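You operate a simulated robot arm through the tools that you are given. There is no shell and no other tool.

Carry out the task below with a simulated robot arm. There is one attempt and no reset: what you move stays moved.

JOB
The bulb has blackened: switch off, let it cool, screw in the spare and light the lamp again.
Fine: the old bulb goes into the china stand; raise the hood to get at it; the hood ends lowered.

Only the result counts: the job must be done as asked and must still hold three seconds after the hand-in. Knocking over, shifting, dropping, spilling or breaking anything else fails it.

ROBOT AND FRAMES
A 7-joint arm with a two-finger parallel gripper, fixed in place. Base frame: the origin is at the foot of the arm, x ahead of it, y to its left, z up; the work surface is at about z = 750. Units: mm, degrees, N and s.
With the tool pointing down near the work surface it reaches from about 100 to 860 mm from the base axis. Its first joint turns from -115.0 to 115.0 degrees. Payload 3.91 kg.
Tool frame: the origin (TCP) lies between the finger pads and is the grasp point; the fingertips stand 30 mm ahead of it; z points along the fingers, y is the line along which they close. Largest opening 110 mm; finger width 20, thickness 10; the body of the gripper, 48 by 112 mm, starts 55 mm behind the TCP.
Orientation is told as [roll, pitch, yaw] about the base's x, y, z axes, in that order, counted from this pose: with the fingers straight down and closing along the base's y, the tool's x points along the base's -x, its y along +y and its z along -z.

CONTROLS
- The arm moves only by the tool arm_command. Its argument "commands" is text: rows parted by semicolons, each of 7 numbers parted by spaces: the gripper command, from -1 (fully open) to 1 (shut), values between in proportion, then the shift along the tool's x, y, z in units of 30 mm (1.0 is 30 mm), then the turn, a rotation vector about the tool's x, y, z in units of 8 degrees (1.0 is 8 degrees). In form: fingers dx dy dz wx wy wz; .... A call has 1 to 20 rows; each row shifts and turns the commanded pose from where the row before left it, along the tool's axes as they then stand. A call with a number of a shift or a turn outside -1 to 1 is refused whole. Each row takes 0.2 s and may step no farther than 50 mm and 8.6 degrees from the row before; otherwise, or with a gripper value out of range, the whole call is refused. Where a pose cannot be reached the arm comes as near as it can. A force on the tool above 90 N (or 10 N above the force at the start of the call, whichever is more), or a blocked arm, ends the call early, and 0.2 s more pass. Each finger travels about 153 mm/s and halts on what it meets, pressing with about 22 N; the grip force reading is that of the motor and also rises with nothing between the fingers. The clock runs only during rows and for 0.2 s after the last one: add rows that do not move to give the fingers time. The reply holds the time, the measured pose of the TCP, the force on the tool along the base axes, the opening and the grip force, in the units named above and with some noise, with the torque about the TCP (base axes, N m) and any sound that the robot's microphone picked up.
- Cameras (640 x 400 px; columns grow to the right, rows downward): "scene" is fixed at [50, 499.8, 1470.5]; the picture's right is [-0.56, -0.83, 0.00], its down [-0.29, 0.20, -0.94] and it looks along [0.77, -0.53, -0.35] (base axes); focal length 325 px, centre (320, 200). "wrist" rides on the gripper at [72, 17, -103] in the tool frame; the picture's right is [-0.23, 0.97, 0.00], its down [-0.76, -0.18, -0.62] and it looks along [-0.61, -0.14, 0.78] (tool axes); focal length 222 px, centre (320, 200). There is no depth. A picture from a camera that has moved, and an enlarged one, comes with that camera's place and axes in the base frame and with its lens.
- capture(camera): a new picture of that camera. No time passes.
- slide_trunk(by): slides the trunk up (or, below 0, down) by that many mm; the arm rides with it, the base frame stays. It gives what a move gives, with no picture.
- enlarge(camera, box): a new picture of the part [left, top, right, bottom] of that camera's present view, enlarged. No time passes.
- close_job(): hands the job in; it is judged then, once.

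Places have to be worked out from the pictures, the camera data and where the tool is seen. Open the gripper and draw the arm clear of the work before you hand the job in, unless the task says otherwise.

The tools are called by a JSON object that holds its "fn" and its "kwargs". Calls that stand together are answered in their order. arm_command: Moves the arm, as the interface text tells. Its arguments: {"type":"object","properties":{"commands":{"type":"string"}},"required":["commands"]} The other tools are called the same way: slide_trunk (by) slides the trunk up or down; capture (camera) takes a picture; enlarge (camera, box) takes an enlarged picture of a part of a camera's view; close_job () hands the job in.

At the start:

```text
t: 0.0
tcp_pos: [539.7, 131.3, 1412.8]
orientation: [0.0, 0.0, -0.1]
force: [0.1, 0.1, -0.9]
moment: [0.02, -0.01, 0.0]
width: 109.9
gripper_force: 0.1
trunk travel left (down, up): [-900.0, 90.0]
```

scene: 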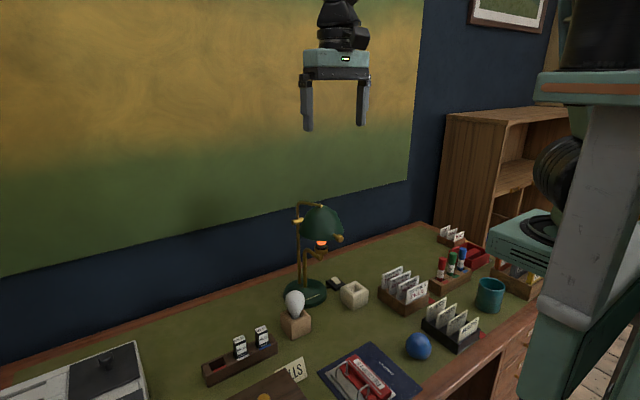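
wrist: 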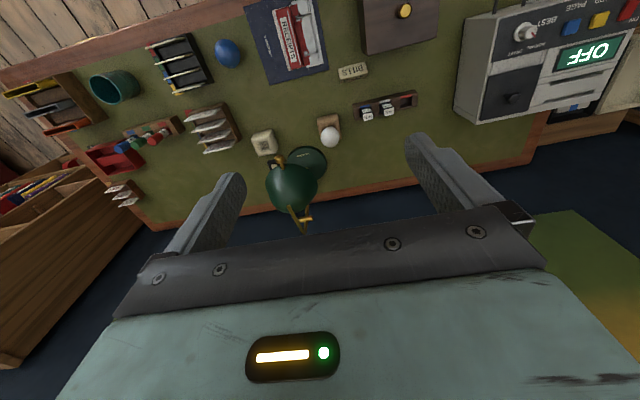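

I'll look at the lamp and its surroundings closely from both cameras before moving.

{"fn": "enlarge", "kwargs": {"camera": "scene", "box": [260, 190, 380, 265]}}

{"fn": "enlarge", "kwargs": {"camera": "scene", "box": [260, 260, 400, 347]}}

{"fn": "enlarge", "kwargs": {"camera": "wrist", "box": [230, 90, 390, 240]}}

{"fn": "enlarge", "kwargs": {"camera": "scene", "box": [0, 320, 320, 400]}}

```text
5.33 times, centred on (320, 228) of scene
camera zoom: at [50.0, 499.8, 1470.5], right [-0.56, -0.83, 0.0], down [-0.29, 0.2, -0.94], along [0.77, -0.53, -0.35], focal length 1735 px, centre (320, 53)
```

zoom: 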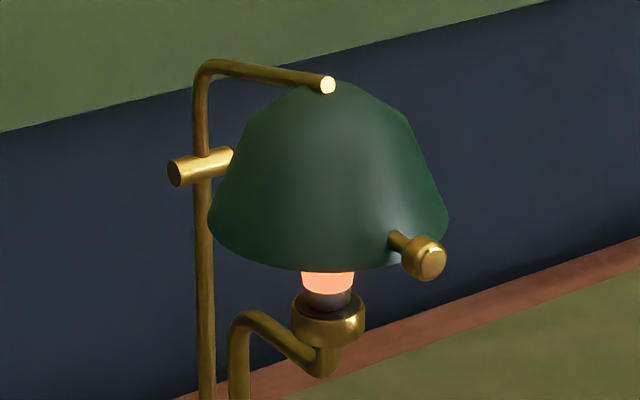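

```text
4.57 times, centred on (330, 304) of scene
camera zoom: at [50.0, 499.8, 1470.5], right [-0.56, -0.83, 0.0], down [-0.29, 0.2, -0.94], along [0.77, -0.53, -0.35], focal length 1487 px, centre (274, -273)
```

zoom: 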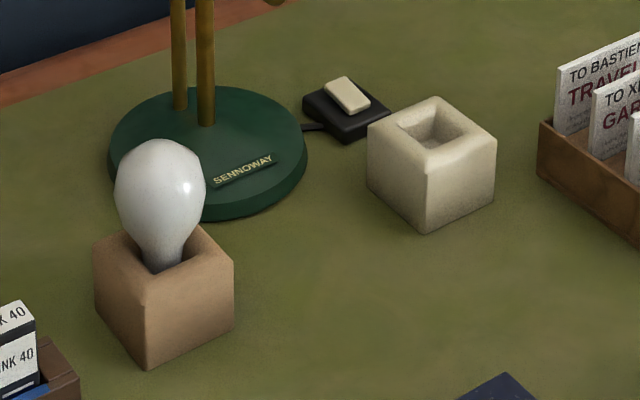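

```text
2.67 times, centred on (310, 165) of wrist
camera zoom: at [467.1, 147.2, 1515.3], right [0.23, 0.97, 0.0], down [0.76, -0.18, 0.62], along [0.61, -0.14, -0.78], focal length 592 px, centre (347, 293)
```

zoom: 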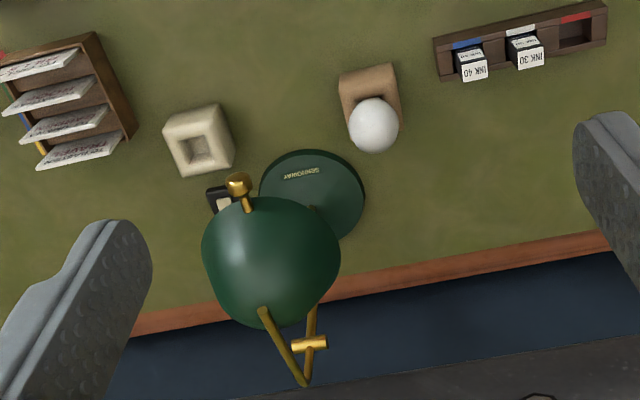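

```text
2.00 times, centred on (160, 360) of scene
camera zoom: at [50.0, 499.8, 1470.5], right [-0.56, -0.83, 0.0], down [-0.29, 0.2, -0.94], along [0.77, -0.53, -0.35], focal length 651 px, centre (640, -120)
```

zoom: 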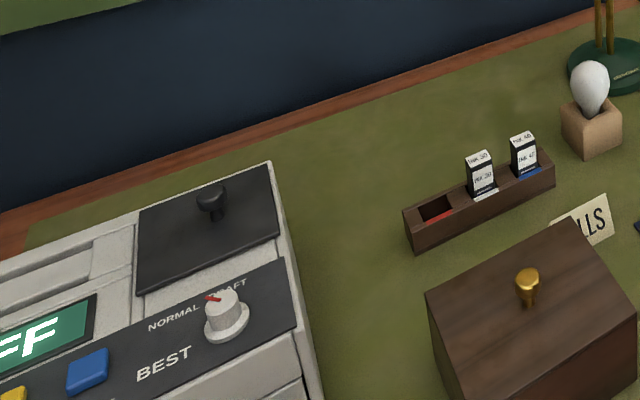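

The glowing bulb sits cap-down in the socket under the hinged hood, at about (773,-3,990). The hood knob is near (689,-3,1051) and its hinge near (917,-3,1018). The spare's wooden block is near (749,112), the cream stand near (744,-115) and the cord switch near (843,-118,775). I'm moving to a closer viewpoint to refine these.

{"fn": "arm_command", "kwargs": {"commands": "1 -0.25 -0.8 0.8 0 0 0;1 -0.25 -0.8 0.8 0 0 0;1 -0.25 -0.8 0.8 0 0 0;1 -0.25 -0.8 0.8 0 0 0;1 -0.25 -0.8 0.8 0 0 0;1 -0.25 -0.8 0.8 0 0 0;1 -0.25 -0.8 0.8 0 0 0;1 -0.25 -0.8 0.8 0 0 0;1 0 0 0 0 0 0"}}

{"fn": "capture", "kwargs": {"camera": "wrist"}}

{"fn": "capture", "kwargs": {"camera": "scene"}}

```text
t: 2.0
tcp_pos: [599.7, -56.6, 1221.9]
orientation: [0.0, -0.1, -0.1]
force: [-0.2, -0.4, -0.6]
moment: [0.0, 0.01, -0.03]
width: 0.0
gripper_force: 21.5
trunk travel left (down, up): [-900.0, 90.0]
```

```text
taken
camera wrist: at [526.7, -40.7, 1323.6], right [0.23, 0.97, 0.0], down [0.76, -0.18, 0.62], along [0.61, -0.14, -0.78], focal length 222 px, centre (320, 200)
```

wrist: 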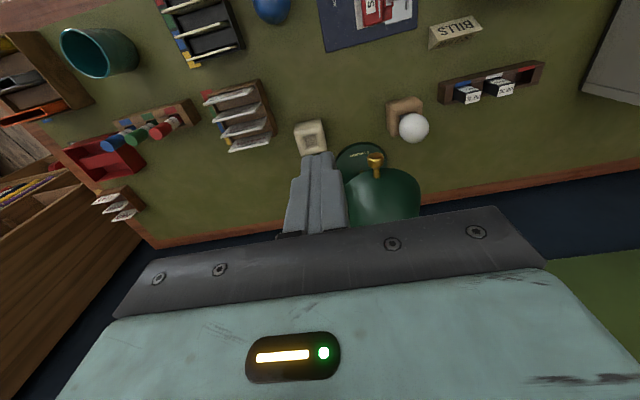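

```text
taken
```

scene: 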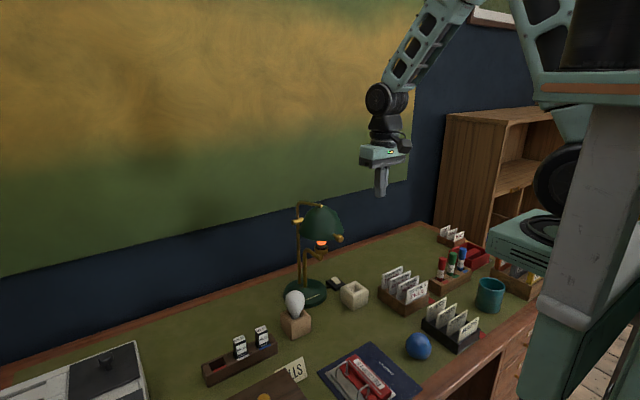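

The knob, hood and stand positions agree with my estimates. I'm going down on the right-hand side (y≈-160), clear of the hood, to get a close view of the cord switch.

{"fn": "arm_command", "kwargs": {"commands": "1 -0.2 -0.9 0.5 0 0 0;1 -0.2 -0.9 0.5 0 0 0;1 -0.2 -0.9 0.5 0 0 0;1 -0.2 -0.8 0.5 0 0 0;1 -0.4 0 0.9 0 0 0;1 -0.4 0 0.9 0 0 0;1 -0.4 0 0.9 0 0 0;1 -0.4 0 0.9 0 0 0;1 -0.4 0 0.9 0 0 0;1 -0.3 0 0.9 0 0 0;1 0 0 0.9 0 0 0;1 0 0 0.7 0 0 0;1 0 0 0 0 0 0"}}

{"fn": "capture", "kwargs": {"camera": "wrist"}}

{"fn": "capture", "kwargs": {"camera": "scene"}}

```text
t: 4.8
tcp_pos: [693.2, -165.0, 951.3]
orientation: [0.1, -0.1, 0.0]
force: [0.2, 0.2, -1.5]
moment: [0.02, 0.0, -0.02]
width: 0.1
gripper_force: 21.6
trunk travel left (down, up): [-900.0, 90.0]
```

```text
taken
camera wrist: at [620.9, -148.7, 1055.4], right [0.23, 0.97, 0.0], down [0.76, -0.18, 0.62], along [0.61, -0.14, -0.78], focal length 222 px, centre (320, 200)
```

wrist: 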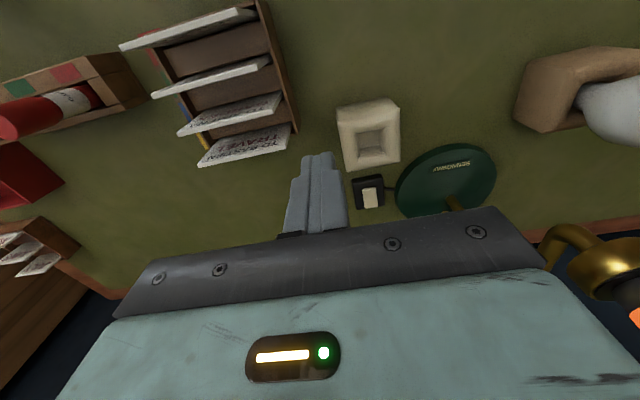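

```text
taken
```

scene: 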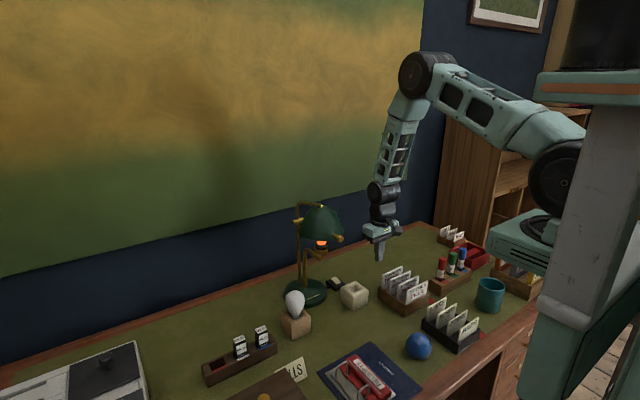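

{"fn": "enlarge", "kwargs": {"camera": "wrist", "box": [300, 90, 460, 230]}}

{"fn": "enlarge", "kwargs": {"camera": "wrist", "box": [520, 210, 640, 340]}}

{"fn": "enlarge", "kwargs": {"camera": "scene", "box": [315, 265, 375, 305]}}

```text
2.86 times, centred on (380, 160) of wrist
camera zoom: at [620.9, -148.7, 1055.4], right [0.23, 0.97, 0.0], down [0.76, -0.18, 0.62], along [0.61, -0.14, -0.78], focal length 635 px, centre (149, 314)
```

zoom: 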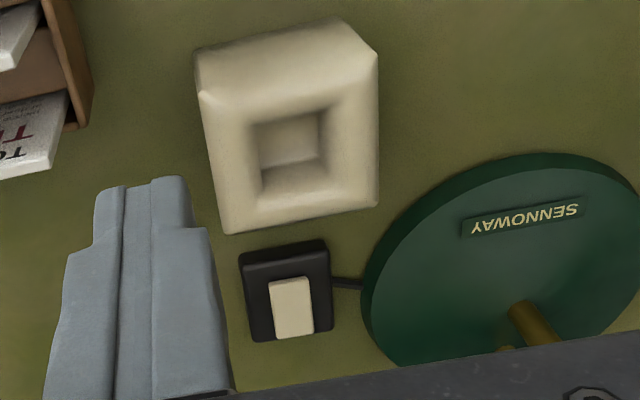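

```text
3.08 times, centred on (580, 275) of wrist
camera zoom: at [620.9, -148.7, 1055.4], right [0.23, 0.97, 0.0], down [0.76, -0.18, 0.62], along [0.61, -0.14, -0.78], focal length 684 px, centre (-480, -31)
```

zoom: 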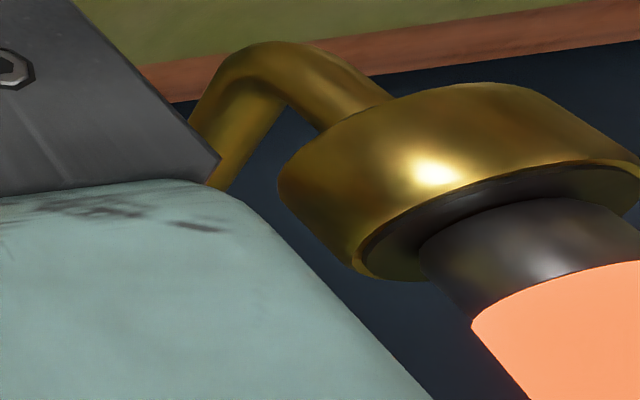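

```text
10.00 times, centred on (345, 285) of scene
camera zoom: at [50.0, 499.8, 1470.5], right [-0.56, -0.83, 0.0], down [-0.29, 0.2, -0.94], along [0.77, -0.53, -0.35], focal length 3253 px, centre (70, -650)
```

zoom: 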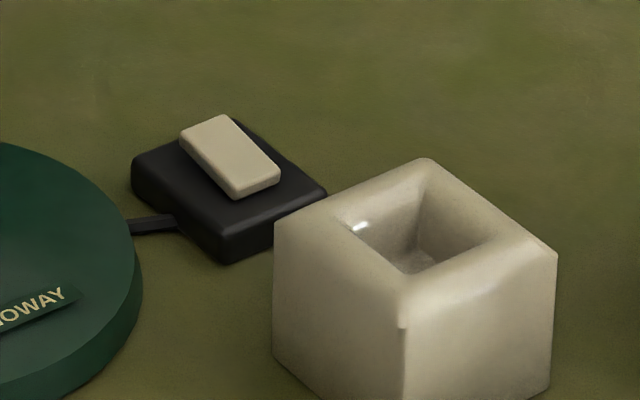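

The rocker sits at about (853,-120,775) with its long side along x, so I'm zooming in to see which end is raised.

{"fn": "enlarge", "kwargs": {"camera": "wrist", "box": [345, 165, 395, 215]}}

{"fn": "enlarge", "kwargs": {"camera": "scene", "box": [324, 274, 350, 294]}}

```text
8.00 times, centred on (370, 190) of wrist
camera zoom: at [620.9, -148.7, 1055.4], right [0.23, 0.97, 0.0], down [0.76, -0.18, 0.62], along [0.61, -0.14, -0.78], focal length 1777 px, centre (-80, 280)
```

zoom: 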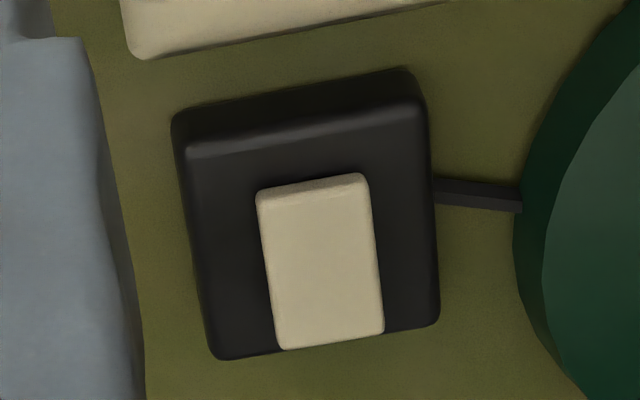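

```text
16.00 times, centred on (337, 284) of scene
camera zoom: at [50.0, 499.8, 1470.5], right [-0.56, -0.83, 0.0], down [-0.29, 0.2, -0.94], along [0.77, -0.53, -0.35], focal length 5205 px, centre (48, -1144)
```

zoom: 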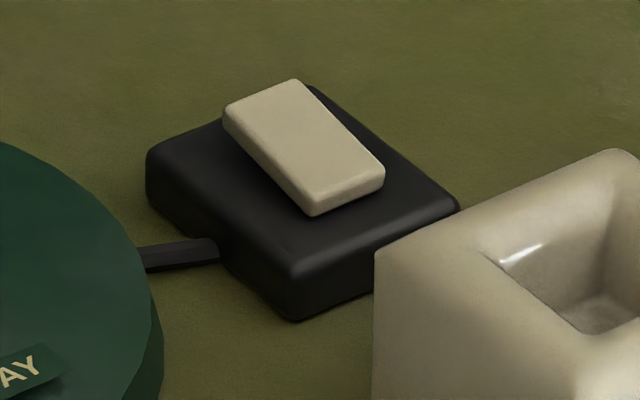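

The rocker's far end (x≈870) is raised and its near end is down, so pressing the far end should switch it off. I'm tilting the tool forward and sideways, away from the hood, and moving above that end.

{"fn": "arm_command", "kwargs": {"commands": "1 0 0 0 -0.9375 0 0;1 0 0 0 -0.9375 0 0;1 0 0 0 0 -0.78125 0;1 0 0 0 0 -0.78125 0;1 0 0 0 0 -0.78125 0;1 0 0 0 0 -0.78125 0;1 -0.593 0.107 0.95 0 0 0;1 -0.593 0.107 0.95 0 0 0;1 -0.593 0.107 0.95 0 0 0;1 -0.593 0.107 0.95 0 0 0;1 -0.593 0.107 0.95 0 0 0;1 -0.593 0.107 0.95 0 0 0;1 0 0 0 0 0 0;1 0 0 0 0 0 0"}}

{"fn": "capture", "kwargs": {"camera": "wrist"}}

{"fn": "enlarge", "kwargs": {"camera": "scene", "box": [260, 180, 420, 305]}}

```text
t: 7.8
tcp_pos: [859.8, -120.1, 848.0]
orientation: [16.6, -24.1, -6.8]
force: [-0.2, 0.1, 0.5]
moment: [-0.03, 0.01, -0.03]
width: 0.1
gripper_force: 22.3
trunk travel left (down, up): [-900.0, 90.0]
```

```text
taken
camera wrist: at [750.1, -120.1, 913.5], right [0.21, 0.92, 0.34], down [0.43, -0.4, 0.81], along [0.88, -0.02, -0.47], focal length 222 px, centre (320, 200)
```

wrist: 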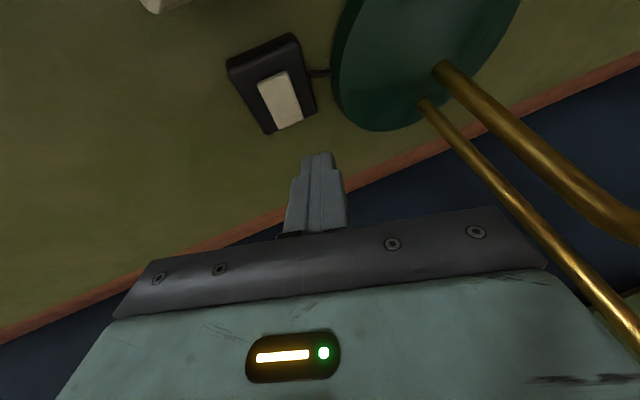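

```text
3.20 times, centred on (340, 242) of scene
camera zoom: at [50.0, 499.8, 1470.5], right [-0.56, -0.83, 0.0], down [-0.29, 0.2, -0.94], along [0.77, -0.53, -0.35], focal length 1041 px, centre (256, 64)
```

zoom: 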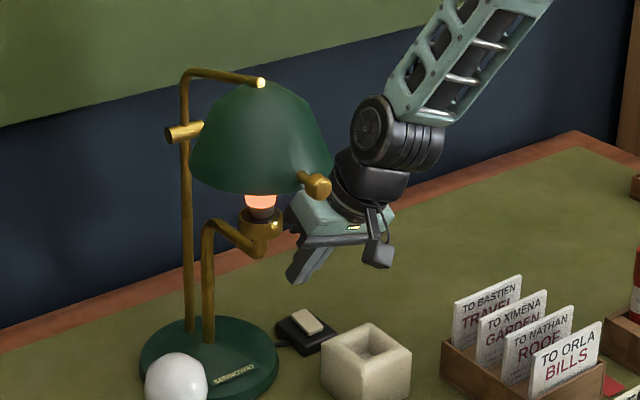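

Reached; the switch places match (far end at x≈868, y≈-121). I'm lowering straight down in small steps while watching the force.

{"fn": "arm_command", "kwargs": {"commands": "1 0.19 -0.15 0.45 0 0 0;1 0.19 -0.11 0.42 0 0 0;1 0 0 0 0 0 0"}}

{"fn": "enlarge", "kwargs": {"camera": "wrist", "box": [220, 20, 380, 240]}}

{"fn": "enlarge", "kwargs": {"camera": "scene", "box": [300, 240, 380, 300]}}

```text
t: 8.6
tcp_pos: [861.6, -118.1, 819.8]
orientation: [16.4, -24.2, -6.8]
force: [-0.8, -0.3, -0.5]
moment: [0.02, 0.03, 0.01]
width: 0.0
gripper_force: 21.8
trunk travel left (down, up): [-900.0, 90.0]
```

```text
1.82 times, centred on (300, 130) of wrist
camera zoom: at [752.1, -118.9, 884.1], right [0.2, 0.92, 0.34], down [0.43, -0.4, 0.81], along [0.88, -0.02, -0.47], focal length 404 px, centre (356, 327)
```

zoom: 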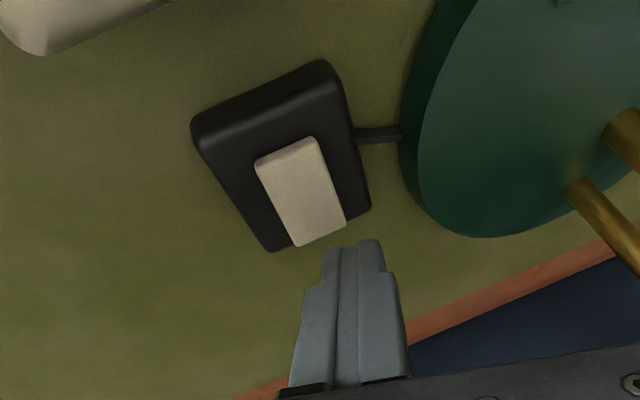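

```text
6.67 times, centred on (340, 270) of scene
camera zoom: at [50.0, 499.8, 1470.5], right [-0.56, -0.83, 0.0], down [-0.29, 0.2, -0.94], along [0.77, -0.53, -0.35], focal length 2169 px, centre (187, -267)
```

zoom: 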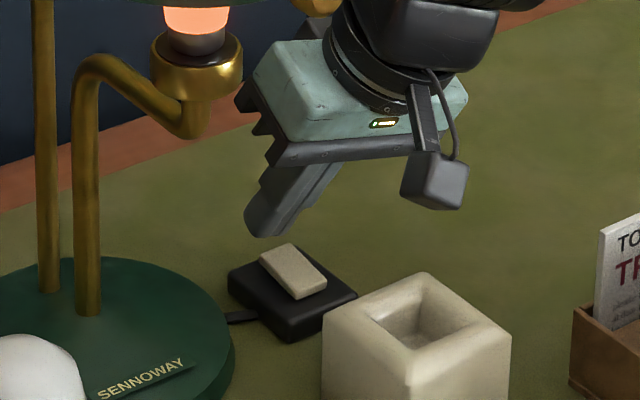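

The tip is about 5 mm above the rocker's far end. I'm nudging it slightly toward the robot and pressing in small steps.

{"fn": "arm_command", "kwargs": {"commands": "1 0.21 0.013 0.135 0 0 0;1 0.041 -0.026 0.0875 0 0 0;1 0.041 -0.026 0.0875 0 0 0;1 0 0 0 0 0 0"}}

{"fn": "enlarge", "kwargs": {"camera": "scene", "box": [300, 240, 380, 300]}}

```text
t: 9.6
tcp_pos: [857.7, -116.9, 806.8]
orientation: [16.5, -24.0, -6.7]
force: [0.7, 0.5, 3.0]
moment: [0.06, -0.02, 0.01]
width: 0.1
gripper_force: 21.8
trunk travel left (down, up): [-900.0, 90.0]
```

```text
6.67 times, centred on (340, 270) of scene
camera zoom: at [50.0, 499.8, 1470.5], right [-0.56, -0.83, 0.0], down [-0.29, 0.2, -0.94], along [0.77, -0.53, -0.35], focal length 2169 px, centre (187, -267)
```

zoom: 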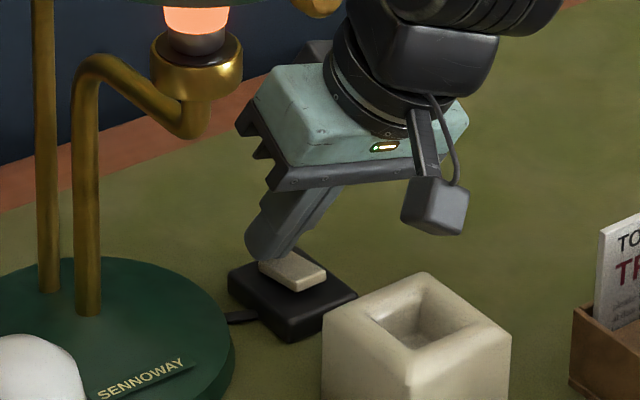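

There is 3 N of contact and the rocker is starting to tip. I keep pressing a little further.

{"fn": "arm_command", "kwargs": {"commands": "1 0.041 -0.026 0.0875 0 0 0;1 0.041 -0.026 0.0875 0 0 0;1 0 0 0 0 0 0"}}

{"fn": "enlarge", "kwargs": {"camera": "scene", "box": [300, 240, 380, 300]}}

```text
t: 10.4
tcp_pos: [859.6, -116.6, 806.6]
orientation: [16.5, -24.5, -6.9]
force: [-19.1, -1.1, 47.0]
moment: [-0.13, 0.4, 0.0]
width: 0.3
gripper_force: 22.1
trunk travel left (down, up): [-900.0, 90.0]
```

```text
6.67 times, centred on (340, 270) of scene
camera zoom: at [50.0, 499.8, 1470.5], right [-0.56, -0.83, 0.0], down [-0.29, 0.2, -0.94], along [0.77, -0.53, -0.35], focal length 2169 px, centre (187, -267)
```

zoom: 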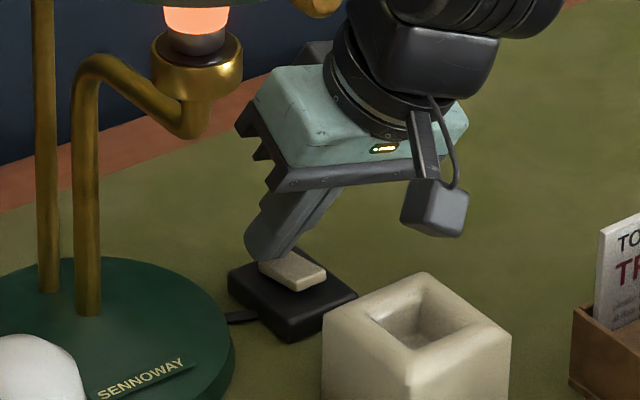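

The rocker has bottomed out at 47 N. I'm lifting off to check its position and the bulb's glow.

{"fn": "arm_command", "kwargs": {"commands": "1 -0.2 0.13 -0.44 0 0 0;1 -0.2 0.13 -0.44 0 0 0;1 -0.2 0.13 -0.44 0 0 0;1 0 0 0 0 0 0"}}

{"fn": "enlarge", "kwargs": {"camera": "scene", "box": [324, 274, 350, 294]}}

{"fn": "enlarge", "kwargs": {"camera": "scene", "box": [280, 190, 360, 260]}}

{"fn": "enlarge", "kwargs": {"camera": "wrist", "box": [220, 20, 380, 240]}}

```text
t: 11.4
tcp_pos: [857.8, -116.9, 844.8]
orientation: [16.5, -24.1, -6.8]
force: [0.3, -0.3, 0.3]
moment: [0.0, 0.02, 0.04]
width: 0.0
gripper_force: 22.4
trunk travel left (down, up): [-900.0, 90.0]
```

```text
16.00 times, centred on (337, 284) of scene
camera zoom: at [50.0, 499.8, 1470.5], right [-0.56, -0.83, 0.0], down [-0.29, 0.2, -0.94], along [0.77, -0.53, -0.35], focal length 5205 px, centre (48, -1144)
```

zoom: 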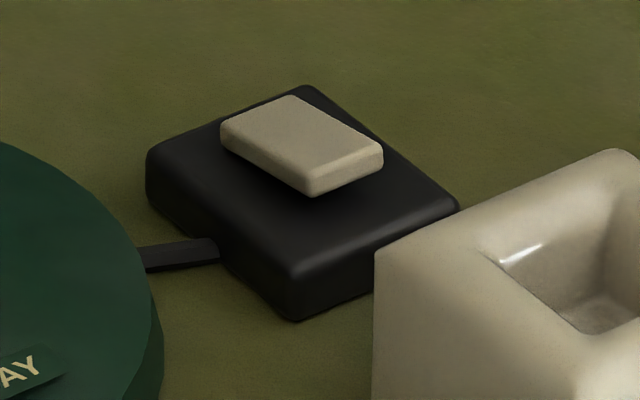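

```text
5.71 times, centred on (320, 225) of scene
camera zoom: at [50.0, 499.8, 1470.5], right [-0.56, -0.83, 0.0], down [-0.29, 0.2, -0.94], along [0.77, -0.53, -0.35], focal length 1859 px, centre (320, 57)
```

zoom: 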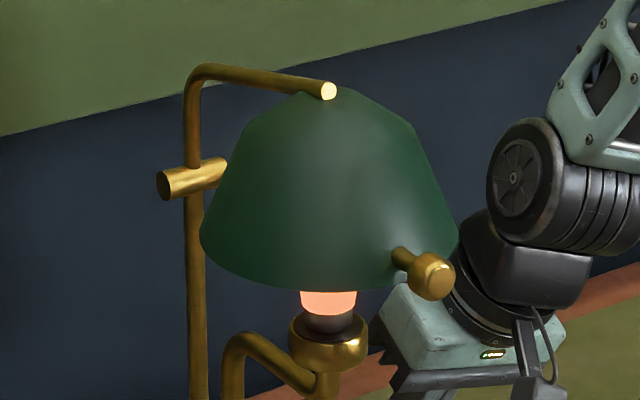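

```text
1.82 times, centred on (300, 130) of wrist
camera zoom: at [748.7, -117.8, 911.3], right [0.21, 0.92, 0.34], down [0.43, -0.4, 0.81], along [0.88, -0.02, -0.47], focal length 404 px, centre (356, 327)
```

zoom: 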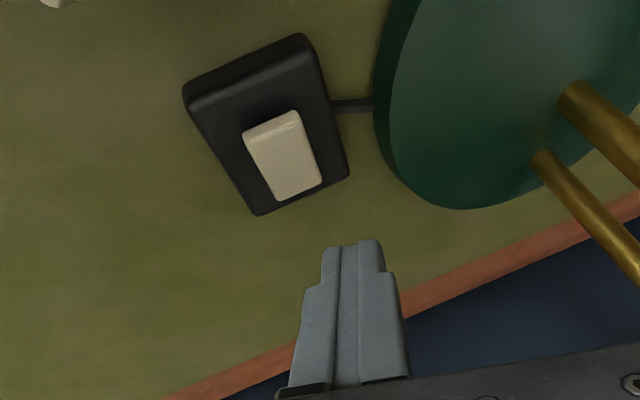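

The rocker flipped: its near end is now raised, so the switch is in the other position. I'm backing out, straightening up, then pitching 45° to look at the knob and hinge from the front.

{"fn": "arm_command", "kwargs": {"commands": "1 0.593 -0.107 -0.95 0 0 0;1 0.593 -0.107 -0.95 0 0 0;1 0.593 -0.107 -0.95 0 0 0;1 0.593 -0.107 -0.95 0 0 0;1 0.593 -0.107 -0.95 0 0 0;1 0.593 -0.107 -0.95 0 0 0;1 0 0 0 0 0.78125 0;1 0 0 0 0 0.78125 0;1 0 0 0 0 0.78125 0;1 0 0 0 0 0.78125 0;1 0 0 0 0.9375 0 0;1 0 0 0 0.9375 0 0;1 0.9 0 -0.9 0 0 0;1 0.9 0 -0.9 0 0 0;1 0.9 0 -0.9 0 0 0;1 0.9 0 -0.9 0 0 0;1 0.5 0.5 0 0 0 0;-1 0 0.9 0 0 0 0;-1 0 0.9 0 0 0 0;-1 0 0.9 0 0 0 0"}}

{"fn": "capture", "kwargs": {"camera": "scene"}}

```text
t: 15.6
tcp_pos: [568.5, -69.8, 1054.5]
orientation: [0.0, -0.1, 0.0]
force: [-0.4, -0.2, 0.3]
moment: [0.04, 0.0, 0.01]
width: 110.1
gripper_force: 0.1
trunk travel left (down, up): [-900.0, 90.0]
```

```text
taken
```

scene: 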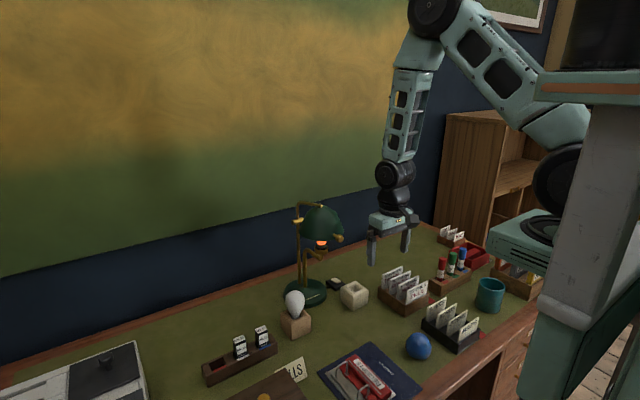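

I'm at (568,-70,1054) with the fingers open. Now I pitch 45° forward and shift toward y≈+10 to view the hood front.

{"fn": "arm_command", "kwargs": {"commands": "-1 0 0.45 0 0 -0.9375 0;-1 0 0.45 0 0 -0.9375 0;-1 0 0.45 0 0 -0.9375 0;-1 0 0.45 0 0 -0.9375 0;-1 0 0.45 0 0 -0.9375 0;-1 0 0.45 0 0 -0.9375 0;-1 0 0 0 0 0 0"}}

{"fn": "capture", "kwargs": {"camera": "wrist"}}

{"fn": "enlarge", "kwargs": {"camera": "scene", "box": [280, 190, 360, 260]}}

```text
t: 17.2
tcp_pos: [574.6, 17.0, 1048.9]
orientation: [0.0, -45.1, 0.0]
force: [0.0, 0.1, 0.5]
moment: [-0.01, 0.01, -0.02]
width: 110.0
gripper_force: 0.0
out of reach, approached as far as the arm can: row 5
trunk travel left (down, up): [-900.0, 90.0]
```

```text
taken
camera wrist: at [450.1, 33.8, 1071.4], right [0.16, 0.97, 0.16], down [0.1, -0.18, 0.98], along [0.98, -0.14, -0.12], focal length 222 px, centre (320, 200)
```

wrist: 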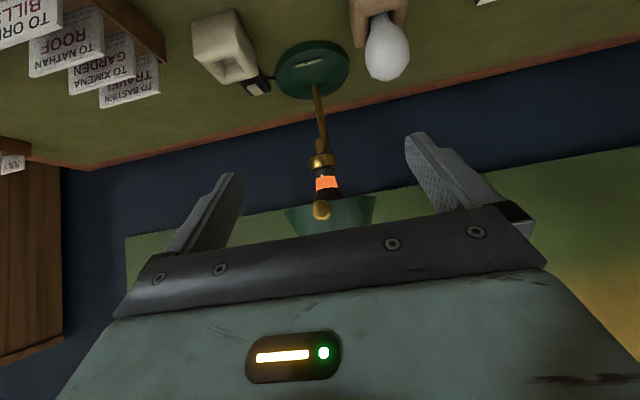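

```text
5.71 times, centred on (320, 225) of scene
camera zoom: at [50.0, 499.8, 1470.5], right [-0.56, -0.83, 0.0], down [-0.29, 0.2, -0.94], along [0.77, -0.53, -0.35], focal length 1859 px, centre (320, 57)
```

zoom: 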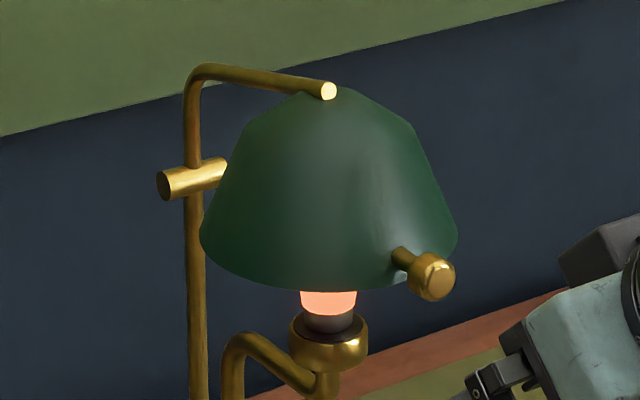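

The view is good, so I'm enlarging the lamp in it to locate the knob and see the bulb.

{"fn": "enlarge", "kwargs": {"camera": "wrist", "box": [270, 130, 390, 240]}}

```text
3.64 times, centred on (330, 185) of wrist
camera zoom: at [450.1, 33.8, 1071.4], right [0.16, 0.97, 0.16], down [0.1, -0.18, 0.98], along [0.98, -0.14, -0.12], focal length 808 px, centre (284, 254)
```

zoom: 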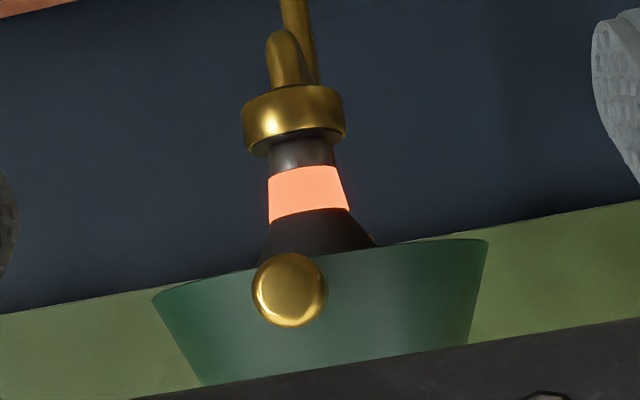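

The knob is about 23 mm across, at about (686,-2,1053). The orange band on the bulb's neck looks like a heat sign that should fade. I'm moving to a pre-grasp pose with the fingers half open.

{"fn": "arm_command", "kwargs": {"commands": "0.09 -0.9 -0.21 0.14 0 0 0;0.09 -0.9 -0.21 0.14 0 0 0;0.09 -0.9 -0.21 0.14 0 0 0;0.09 0 0 0 0 0 0;0.09 0 0 0 0 0 0"}}

{"fn": "enlarge", "kwargs": {"camera": "wrist", "box": [200, 80, 440, 240]}}

{"fn": "enlarge", "kwargs": {"camera": "scene", "box": [280, 180, 400, 260]}}

```text
t: 18.4
tcp_pos: [640.6, -4.8, 1099.6]
orientation: [-0.1, -45.0, 0.0]
force: [0.9, 0.0, 0.3]
moment: [-0.01, 0.02, -0.03]
width: 50.1
gripper_force: 0.1
trunk travel left (down, up): [-900.0, 90.0]
```

```text
2.50 times, centred on (320, 160) of wrist
camera zoom: at [516.0, 12.6, 1121.9], right [0.16, 0.97, 0.16], down [0.1, -0.18, 0.98], along [0.98, -0.14, -0.12], focal length 555 px, centre (320, 300)
```

zoom: 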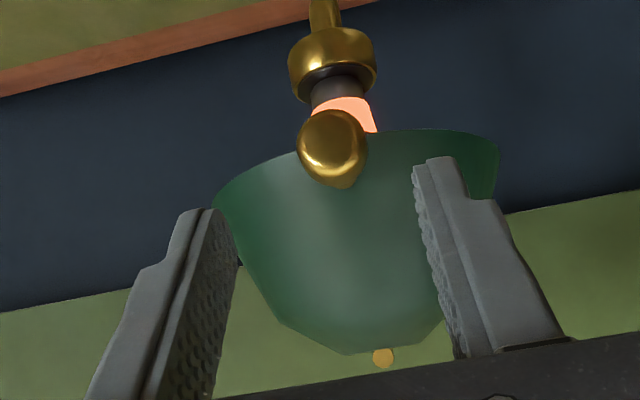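

```text
5.00 times, centred on (340, 220) of scene
camera zoom: at [50.0, 499.8, 1470.5], right [-0.56, -0.83, 0.0], down [-0.29, 0.2, -0.94], along [0.77, -0.53, -0.35], focal length 1626 px, centre (220, 100)
```

zoom: 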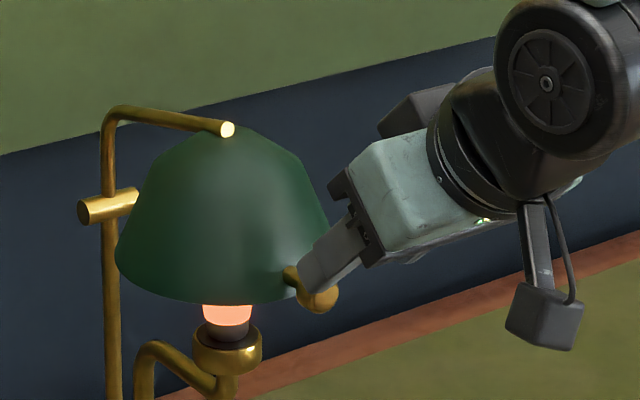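

Triangulation puts the knob at (686,-0.5,1053). I'm advancing 43 mm along the tool axis and closing on it.

{"fn": "arm_command", "kwargs": {"commands": "0.09 0 0.07 0.71 0 0 0;0.09 0 0.07 0.71 0 0 0;0.09 0 0 0 0 0 0;0.5 0 0 0 0 0 0;0.7 0 0 0 0 0 0;1 0 0 0 0 0 0;1 0 0 0 0 0 0"}}

{"fn": "enlarge", "kwargs": {"camera": "wrist", "box": [200, 80, 440, 240]}}

{"fn": "enlarge", "kwargs": {"camera": "scene", "box": [280, 180, 400, 260]}}

```text
t: 20.0
tcp_pos: [669.1, 0.3, 1069.5]
orientation: [-0.1, -45.0, 0.3]
force: [2.4, 11.1, -0.9]
moment: [0.19, 0.04, 0.29]
width: 21.1
gripper_force: 44.9
trunk travel left (down, up): [-900.0, 90.0]
```

```text
2.50 times, centred on (320, 160) of wrist
camera zoom: at [544.4, 16.5, 1092.3], right [0.16, 0.97, 0.16], down [0.1, -0.18, 0.98], along [0.98, -0.14, -0.12], focal length 555 px, centre (320, 300)
```

zoom: 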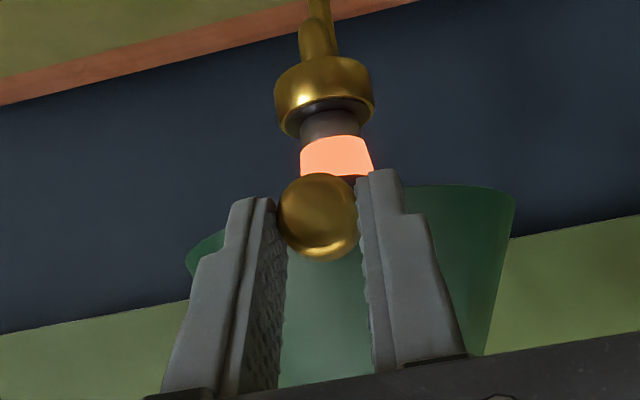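

```text
5.00 times, centred on (340, 220) of scene
camera zoom: at [50.0, 499.8, 1470.5], right [-0.56, -0.83, 0.0], down [-0.29, 0.2, -0.94], along [0.77, -0.53, -0.35], focal length 1626 px, centre (220, 100)
```

zoom: 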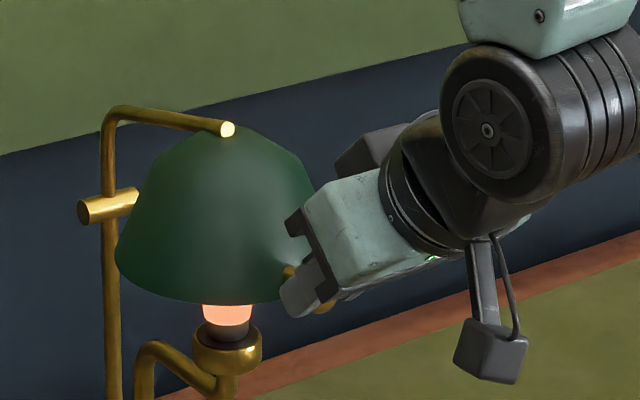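

The knob is gripped (width 21 mm) with a small side load. I'm easing +y by 1.5 mm and starting the raise with a 10 mm step along the estimated arc.

{"fn": "arm_command", "kwargs": {"commands": "1 -0.136 0.05 -0.1 0 0 0;1 -0.136 0 -0.1 0 0 0;1 0 0 0 0 0 0"}}

{"fn": "enlarge", "kwargs": {"camera": "scene", "box": [280, 180, 400, 260]}}

```text
t: 20.8
tcp_pos: [669.9, -0.1, 1080.0]
orientation: [-0.1, -45.0, 0.0]
force: [-0.8, -1.0, -7.5]
moment: [0.02, 1.46, -0.02]
width: 21.3
gripper_force: 45.2
trunk travel left (down, up): [-900.0, 90.0]
```

```text
5.00 times, centred on (340, 220) of scene
camera zoom: at [50.0, 499.8, 1470.5], right [-0.56, -0.83, 0.0], down [-0.29, 0.2, -0.94], along [0.77, -0.53, -0.35], focal length 1626 px, centre (220, 100)
```

zoom: 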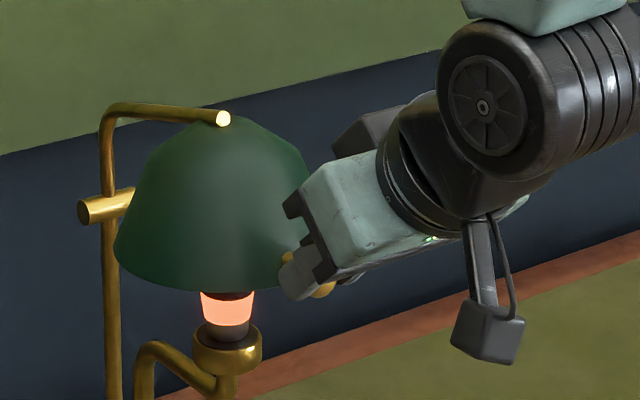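

The hood and its bent rod rotate together about the hinge, as expected. I'm following the arc around (917,1018) to about 22° raised.

{"fn": "arm_command", "kwargs": {"commands": "1 -0.556 0 -0.339 0 0 0;1 -0.608 0 -0.302 0 0 0;1 -0.632 0 -0.25 0 0 0;1 -0.653 0 -0.191 0 0 0;1 0 0 0 0 0 0"}}

{"fn": "enlarge", "kwargs": {"camera": "scene", "box": [260, 140, 420, 260]}}

```text
t: 22.0
tcp_pos: [700.2, -0.6, 1156.0]
orientation: [-0.1, -45.0, 0.0]
force: [-2.3, -4.9, -5.3]
moment: [-0.11, 1.15, -0.1]
width: 21.2
gripper_force: 44.9
trunk travel left (down, up): [-900.0, 90.0]
```

```text
3.33 times, centred on (340, 200) of scene
camera zoom: at [50.0, 499.8, 1470.5], right [-0.56, -0.83, 0.0], down [-0.29, 0.2, -0.94], along [0.77, -0.53, -0.35], focal length 1084 px, centre (253, 200)
```

zoom: 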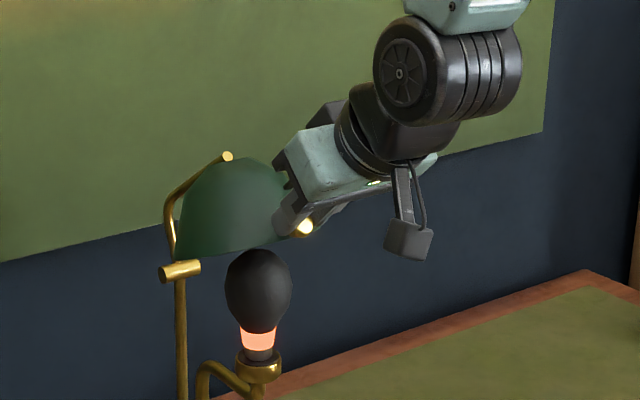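

The hood swings freely and the black bulb is visible. I continue along the arc to about 57° raised.

{"fn": "arm_command", "kwargs": {"commands": "1 -0.662 0 -0.134 0 0 0;1 -0.676 0 -0.078 0 0 0;1 -0.679 0 -0.019 0 0 0;1 -0.679 0 0.042 0 0 0;1 -0.669 0 0.099 0 0 0;1 -0.66 0 0.16 0 0 0;1 -0.643 0 0.214 0 0 0;1 0 0 0 0 0 0"}}

{"fn": "enlarge", "kwargs": {"camera": "scene", "box": [260, 120, 420, 260]}}

```text
t: 23.8
tcp_pos: [805.6, 0.6, 1248.7]
orientation: [0.1, -45.1, 0.0]
force: [-6.4, -12.1, 2.5]
moment: [-0.35, 1.11, -0.1]
width: 21.1
gripper_force: 44.9
trunk travel left (down, up): [-900.0, 90.0]
```

```text
2.86 times, centred on (340, 190) of scene
camera zoom: at [50.0, 499.8, 1470.5], right [-0.56, -0.83, 0.0], down [-0.29, 0.2, -0.94], along [0.77, -0.53, -0.35], focal length 930 px, centre (263, 229)
```

zoom: 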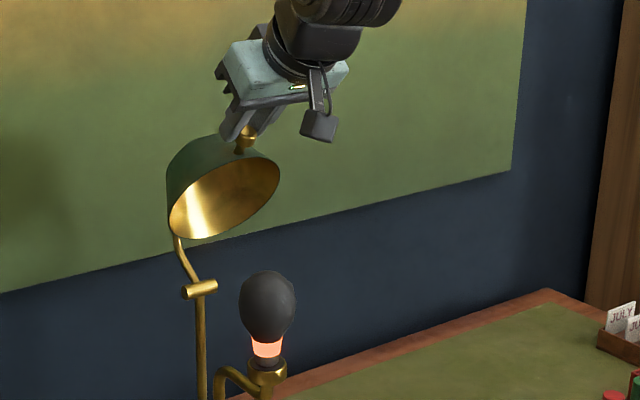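

It is about 57° raised with small forces. I continue to about 77°, trimming the y load.

{"fn": "arm_command", "kwargs": {"commands": "1 -0.625 -0.05 0.271 0 0 0;1 -0.596 0 0.323 0 0 0;1 0 0 0 0 0 0"}}

{"fn": "arm_command", "kwargs": {"commands": "1 -0.566 0 0.377 0 0 0;1 -0.53 0 0.422 0 0 0;1 0 0 0 0 0 0"}}

{"fn": "enlarge", "kwargs": {"camera": "scene", "box": [260, 120, 420, 260]}}

```text
t: 24.6
tcp_pos: [843.8, -1.1, 1264.4]
orientation: [0.0, -45.3, 0.0]
force: [-4.4, -13.1, 6.8]
moment: [-0.2, 0.53, -0.09]
width: 19.0
gripper_force: 45.2
trunk travel left (down, up): [-900.0, 90.0]
```

```text
t: 25.4
tcp_pos: [883.7, 0.2, 1266.9]
orientation: [0.0, -45.0, 0.1]
force: [-0.5, 0.4, -0.2]
moment: [0.0, 0.0, -0.01]
width: 0.1
gripper_force: 37.6
trunk travel left (down, up): [-900.0, 90.0]
```

```text
2.86 times, centred on (340, 190) of scene
camera zoom: at [50.0, 499.8, 1470.5], right [-0.56, -0.83, 0.0], down [-0.29, 0.2, -0.94], along [0.77, -0.53, -0.35], focal length 930 px, centre (263, 229)
```

zoom: 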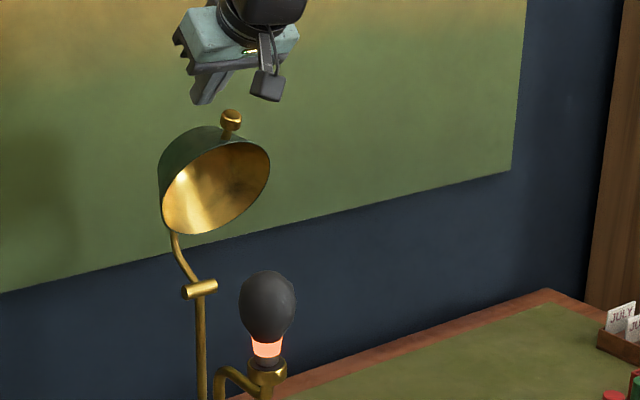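

The knob slipped out of the fingertips near the end, and the hood holds by itself at roughly 60°. I'm checking its position from the wrist camera.

{"fn": "capture", "kwargs": {"camera": "wrist"}}

{"fn": "enlarge", "kwargs": {"camera": "scene", "box": [290, 145, 360, 200]}}

```text
taken
camera wrist: at [759.4, 17.2, 1290.9], right [0.16, 0.97, 0.16], down [0.1, -0.18, 0.98], along [0.98, -0.14, -0.12], focal length 222 px, centre (320, 200)
```

wrist: 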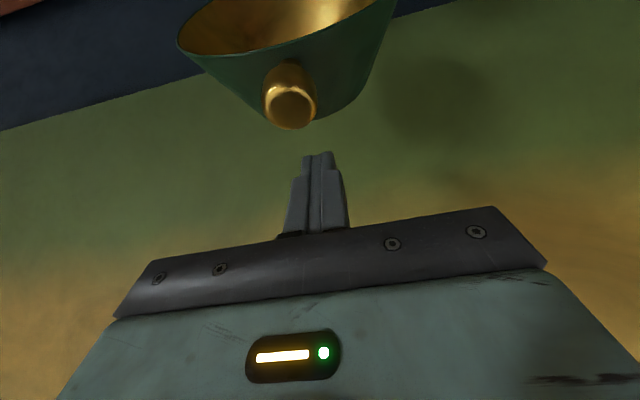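

```text
7.27 times, centred on (325, 172) of scene
camera zoom: at [50.0, 499.8, 1470.5], right [-0.56, -0.83, 0.0], down [-0.29, 0.2, -0.94], along [0.77, -0.53, -0.35], focal length 2366 px, centre (284, 400)
```

zoom: 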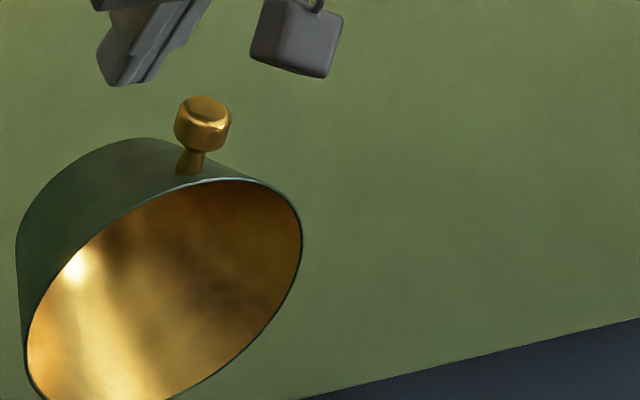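

The knob is at about (840,-1,1242), so the hood is around 62° up and holding by friction. I'll go back around to the front of the knob and push it further with closed fingertips.

{"fn": "arm_command", "kwargs": {"commands": "1 0 0 -0.83 0 0 0;1 0 0 -0.83 0 0 0;1 0.833 0 -0.47 0 0 0;1 0.833 0 -0.47 0 0 0;1 0.833 0 -0.47 0 0 0;1 0.047 0 0.59 0 0 0;1 0.047 0 0.59 0 0 0;1 0 0 0 0 0 0"}}

{"fn": "enlarge", "kwargs": {"camera": "scene", "box": [280, 130, 370, 200]}}

{"fn": "capture", "kwargs": {"camera": "wrist"}}

```text
t: 27.2
tcp_pos: [787.6, 2.0, 1251.1]
orientation: [0.0, -45.0, 0.2]
force: [1.1, 0.2, -1.0]
moment: [0.02, 0.01, -0.05]
width: 0.2
gripper_force: 37.9
trunk travel left (down, up): [-900.0, 90.0]
```

```text
5.71 times, centred on (325, 165) of scene
camera zoom: at [50.0, 499.8, 1470.5], right [-0.56, -0.83, 0.0], down [-0.29, 0.2, -0.94], along [0.77, -0.53, -0.35], focal length 1859 px, centre (291, 400)
```

zoom: 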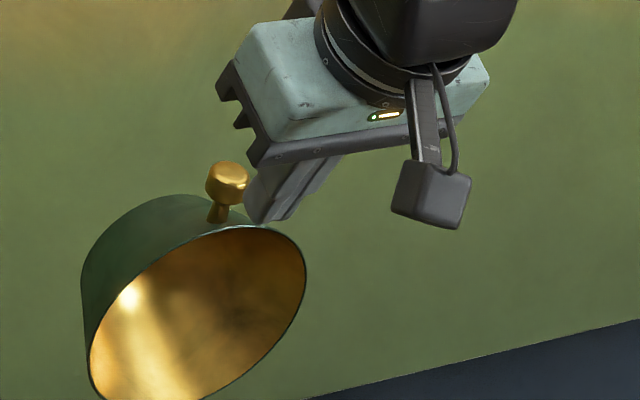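

```text
taken
camera wrist: at [663.0, 16.9, 1273.7], right [0.16, 0.97, 0.16], down [0.1, -0.18, 0.98], along [0.98, -0.14, -0.12], focal length 222 px, centre (320, 200)
```

wrist: 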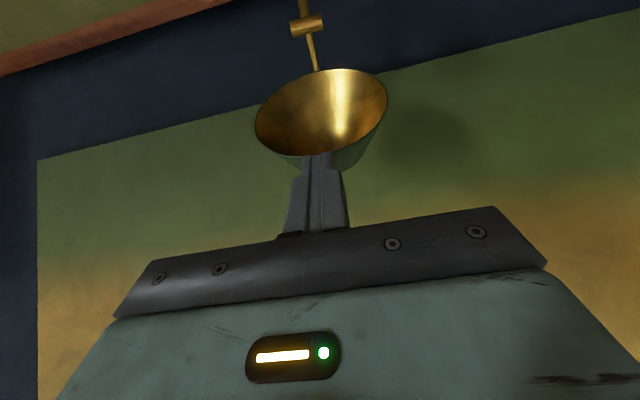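

The fingertips are just in front of the knob. I'm pushing +x in small steps and watching the force.

{"fn": "arm_command", "kwargs": {"commands": "1 -0.22 0 0.14 0 0 0;1 -0.22 0 0.14 0 0 0;1 -0.22 0 0.14 0 0 0;1 0 0 0 0 0 0"}}

{"fn": "enlarge", "kwargs": {"camera": "scene", "box": [280, 130, 370, 200]}}

```text
t: 28.2
tcp_pos: [811.5, 1.1, 1258.2]
orientation: [0.0, -45.1, 0.1]
force: [0.9, 0.8, 2.4]
moment: [0.0, 0.14, -0.03]
width: 0.0
gripper_force: 37.3
trunk travel left (down, up): [-900.0, 90.0]
```

```text
5.71 times, centred on (325, 165) of scene
camera zoom: at [50.0, 499.8, 1470.5], right [-0.56, -0.83, 0.0], down [-0.29, 0.2, -0.94], along [0.77, -0.53, -0.35], focal length 1859 px, centre (291, 400)
```

zoom: 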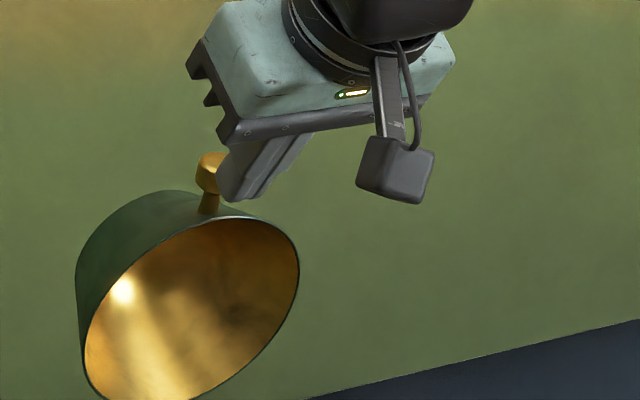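

It is moving with only about 2 N. I continue pushing along the arc.

{"fn": "arm_command", "kwargs": {"commands": "1 -0.224 0 0.134 0 0 0;1 -0.22 0 0.14 0 0 0;1 -0.212 0 0.156 0 0 0;1 0 0 0 0 0 0"}}

{"fn": "enlarge", "kwargs": {"camera": "scene", "box": [280, 130, 370, 200]}}

```text
t: 29.2
tcp_pos: [834.0, 2.1, 1263.2]
orientation: [0.0, -45.0, 0.2]
force: [-0.9, 0.4, -0.9]
moment: [0.04, 0.03, 0.02]
width: 0.0
gripper_force: 37.2
trunk travel left (down, up): [-900.0, 90.0]
```

```text
5.71 times, centred on (325, 165) of scene
camera zoom: at [50.0, 499.8, 1470.5], right [-0.56, -0.83, 0.0], down [-0.29, 0.2, -0.94], along [0.77, -0.53, -0.35], focal length 1859 px, centre (291, 400)
```

zoom: 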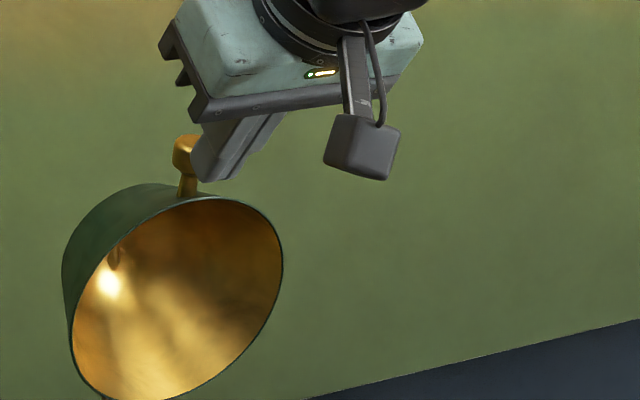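

The hood keeps turning easily. I push another 35 mm or so.

{"fn": "arm_command", "kwargs": {"commands": "1 -0.212 0 0.156 0 0 0;1 -0.203 0 0.17 0 0 0;1 -0.19 0 0.18 0 0 0;1 -0.19 0 0.19 0 0 0;1 0 0 0 0 0 0"}}

{"fn": "enlarge", "kwargs": {"camera": "scene", "box": [270, 130, 370, 210]}}

```text
t: 30.4
tcp_pos: [866.7, 0.6, 1265.0]
orientation: [0.1, -45.0, 0.0]
force: [-0.4, -0.2, -0.1]
moment: [0.01, -0.02, -0.04]
width: 0.0
gripper_force: 37.9
trunk travel left (down, up): [-900.0, 90.0]
```

```text
5.00 times, centred on (320, 170) of scene
camera zoom: at [50.0, 499.8, 1470.5], right [-0.56, -0.83, 0.0], down [-0.29, 0.2, -0.94], along [0.77, -0.53, -0.35], focal length 1626 px, centre (320, 350)
```

zoom: 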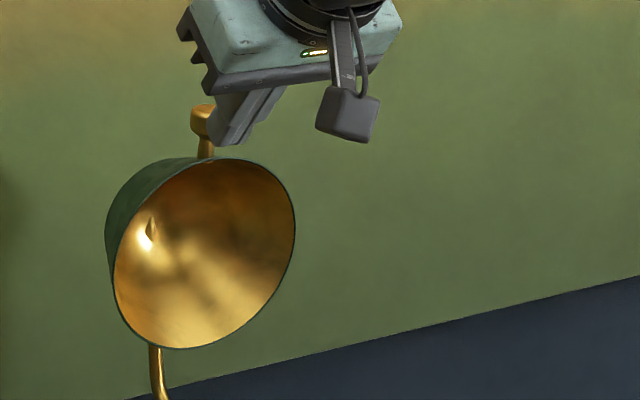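

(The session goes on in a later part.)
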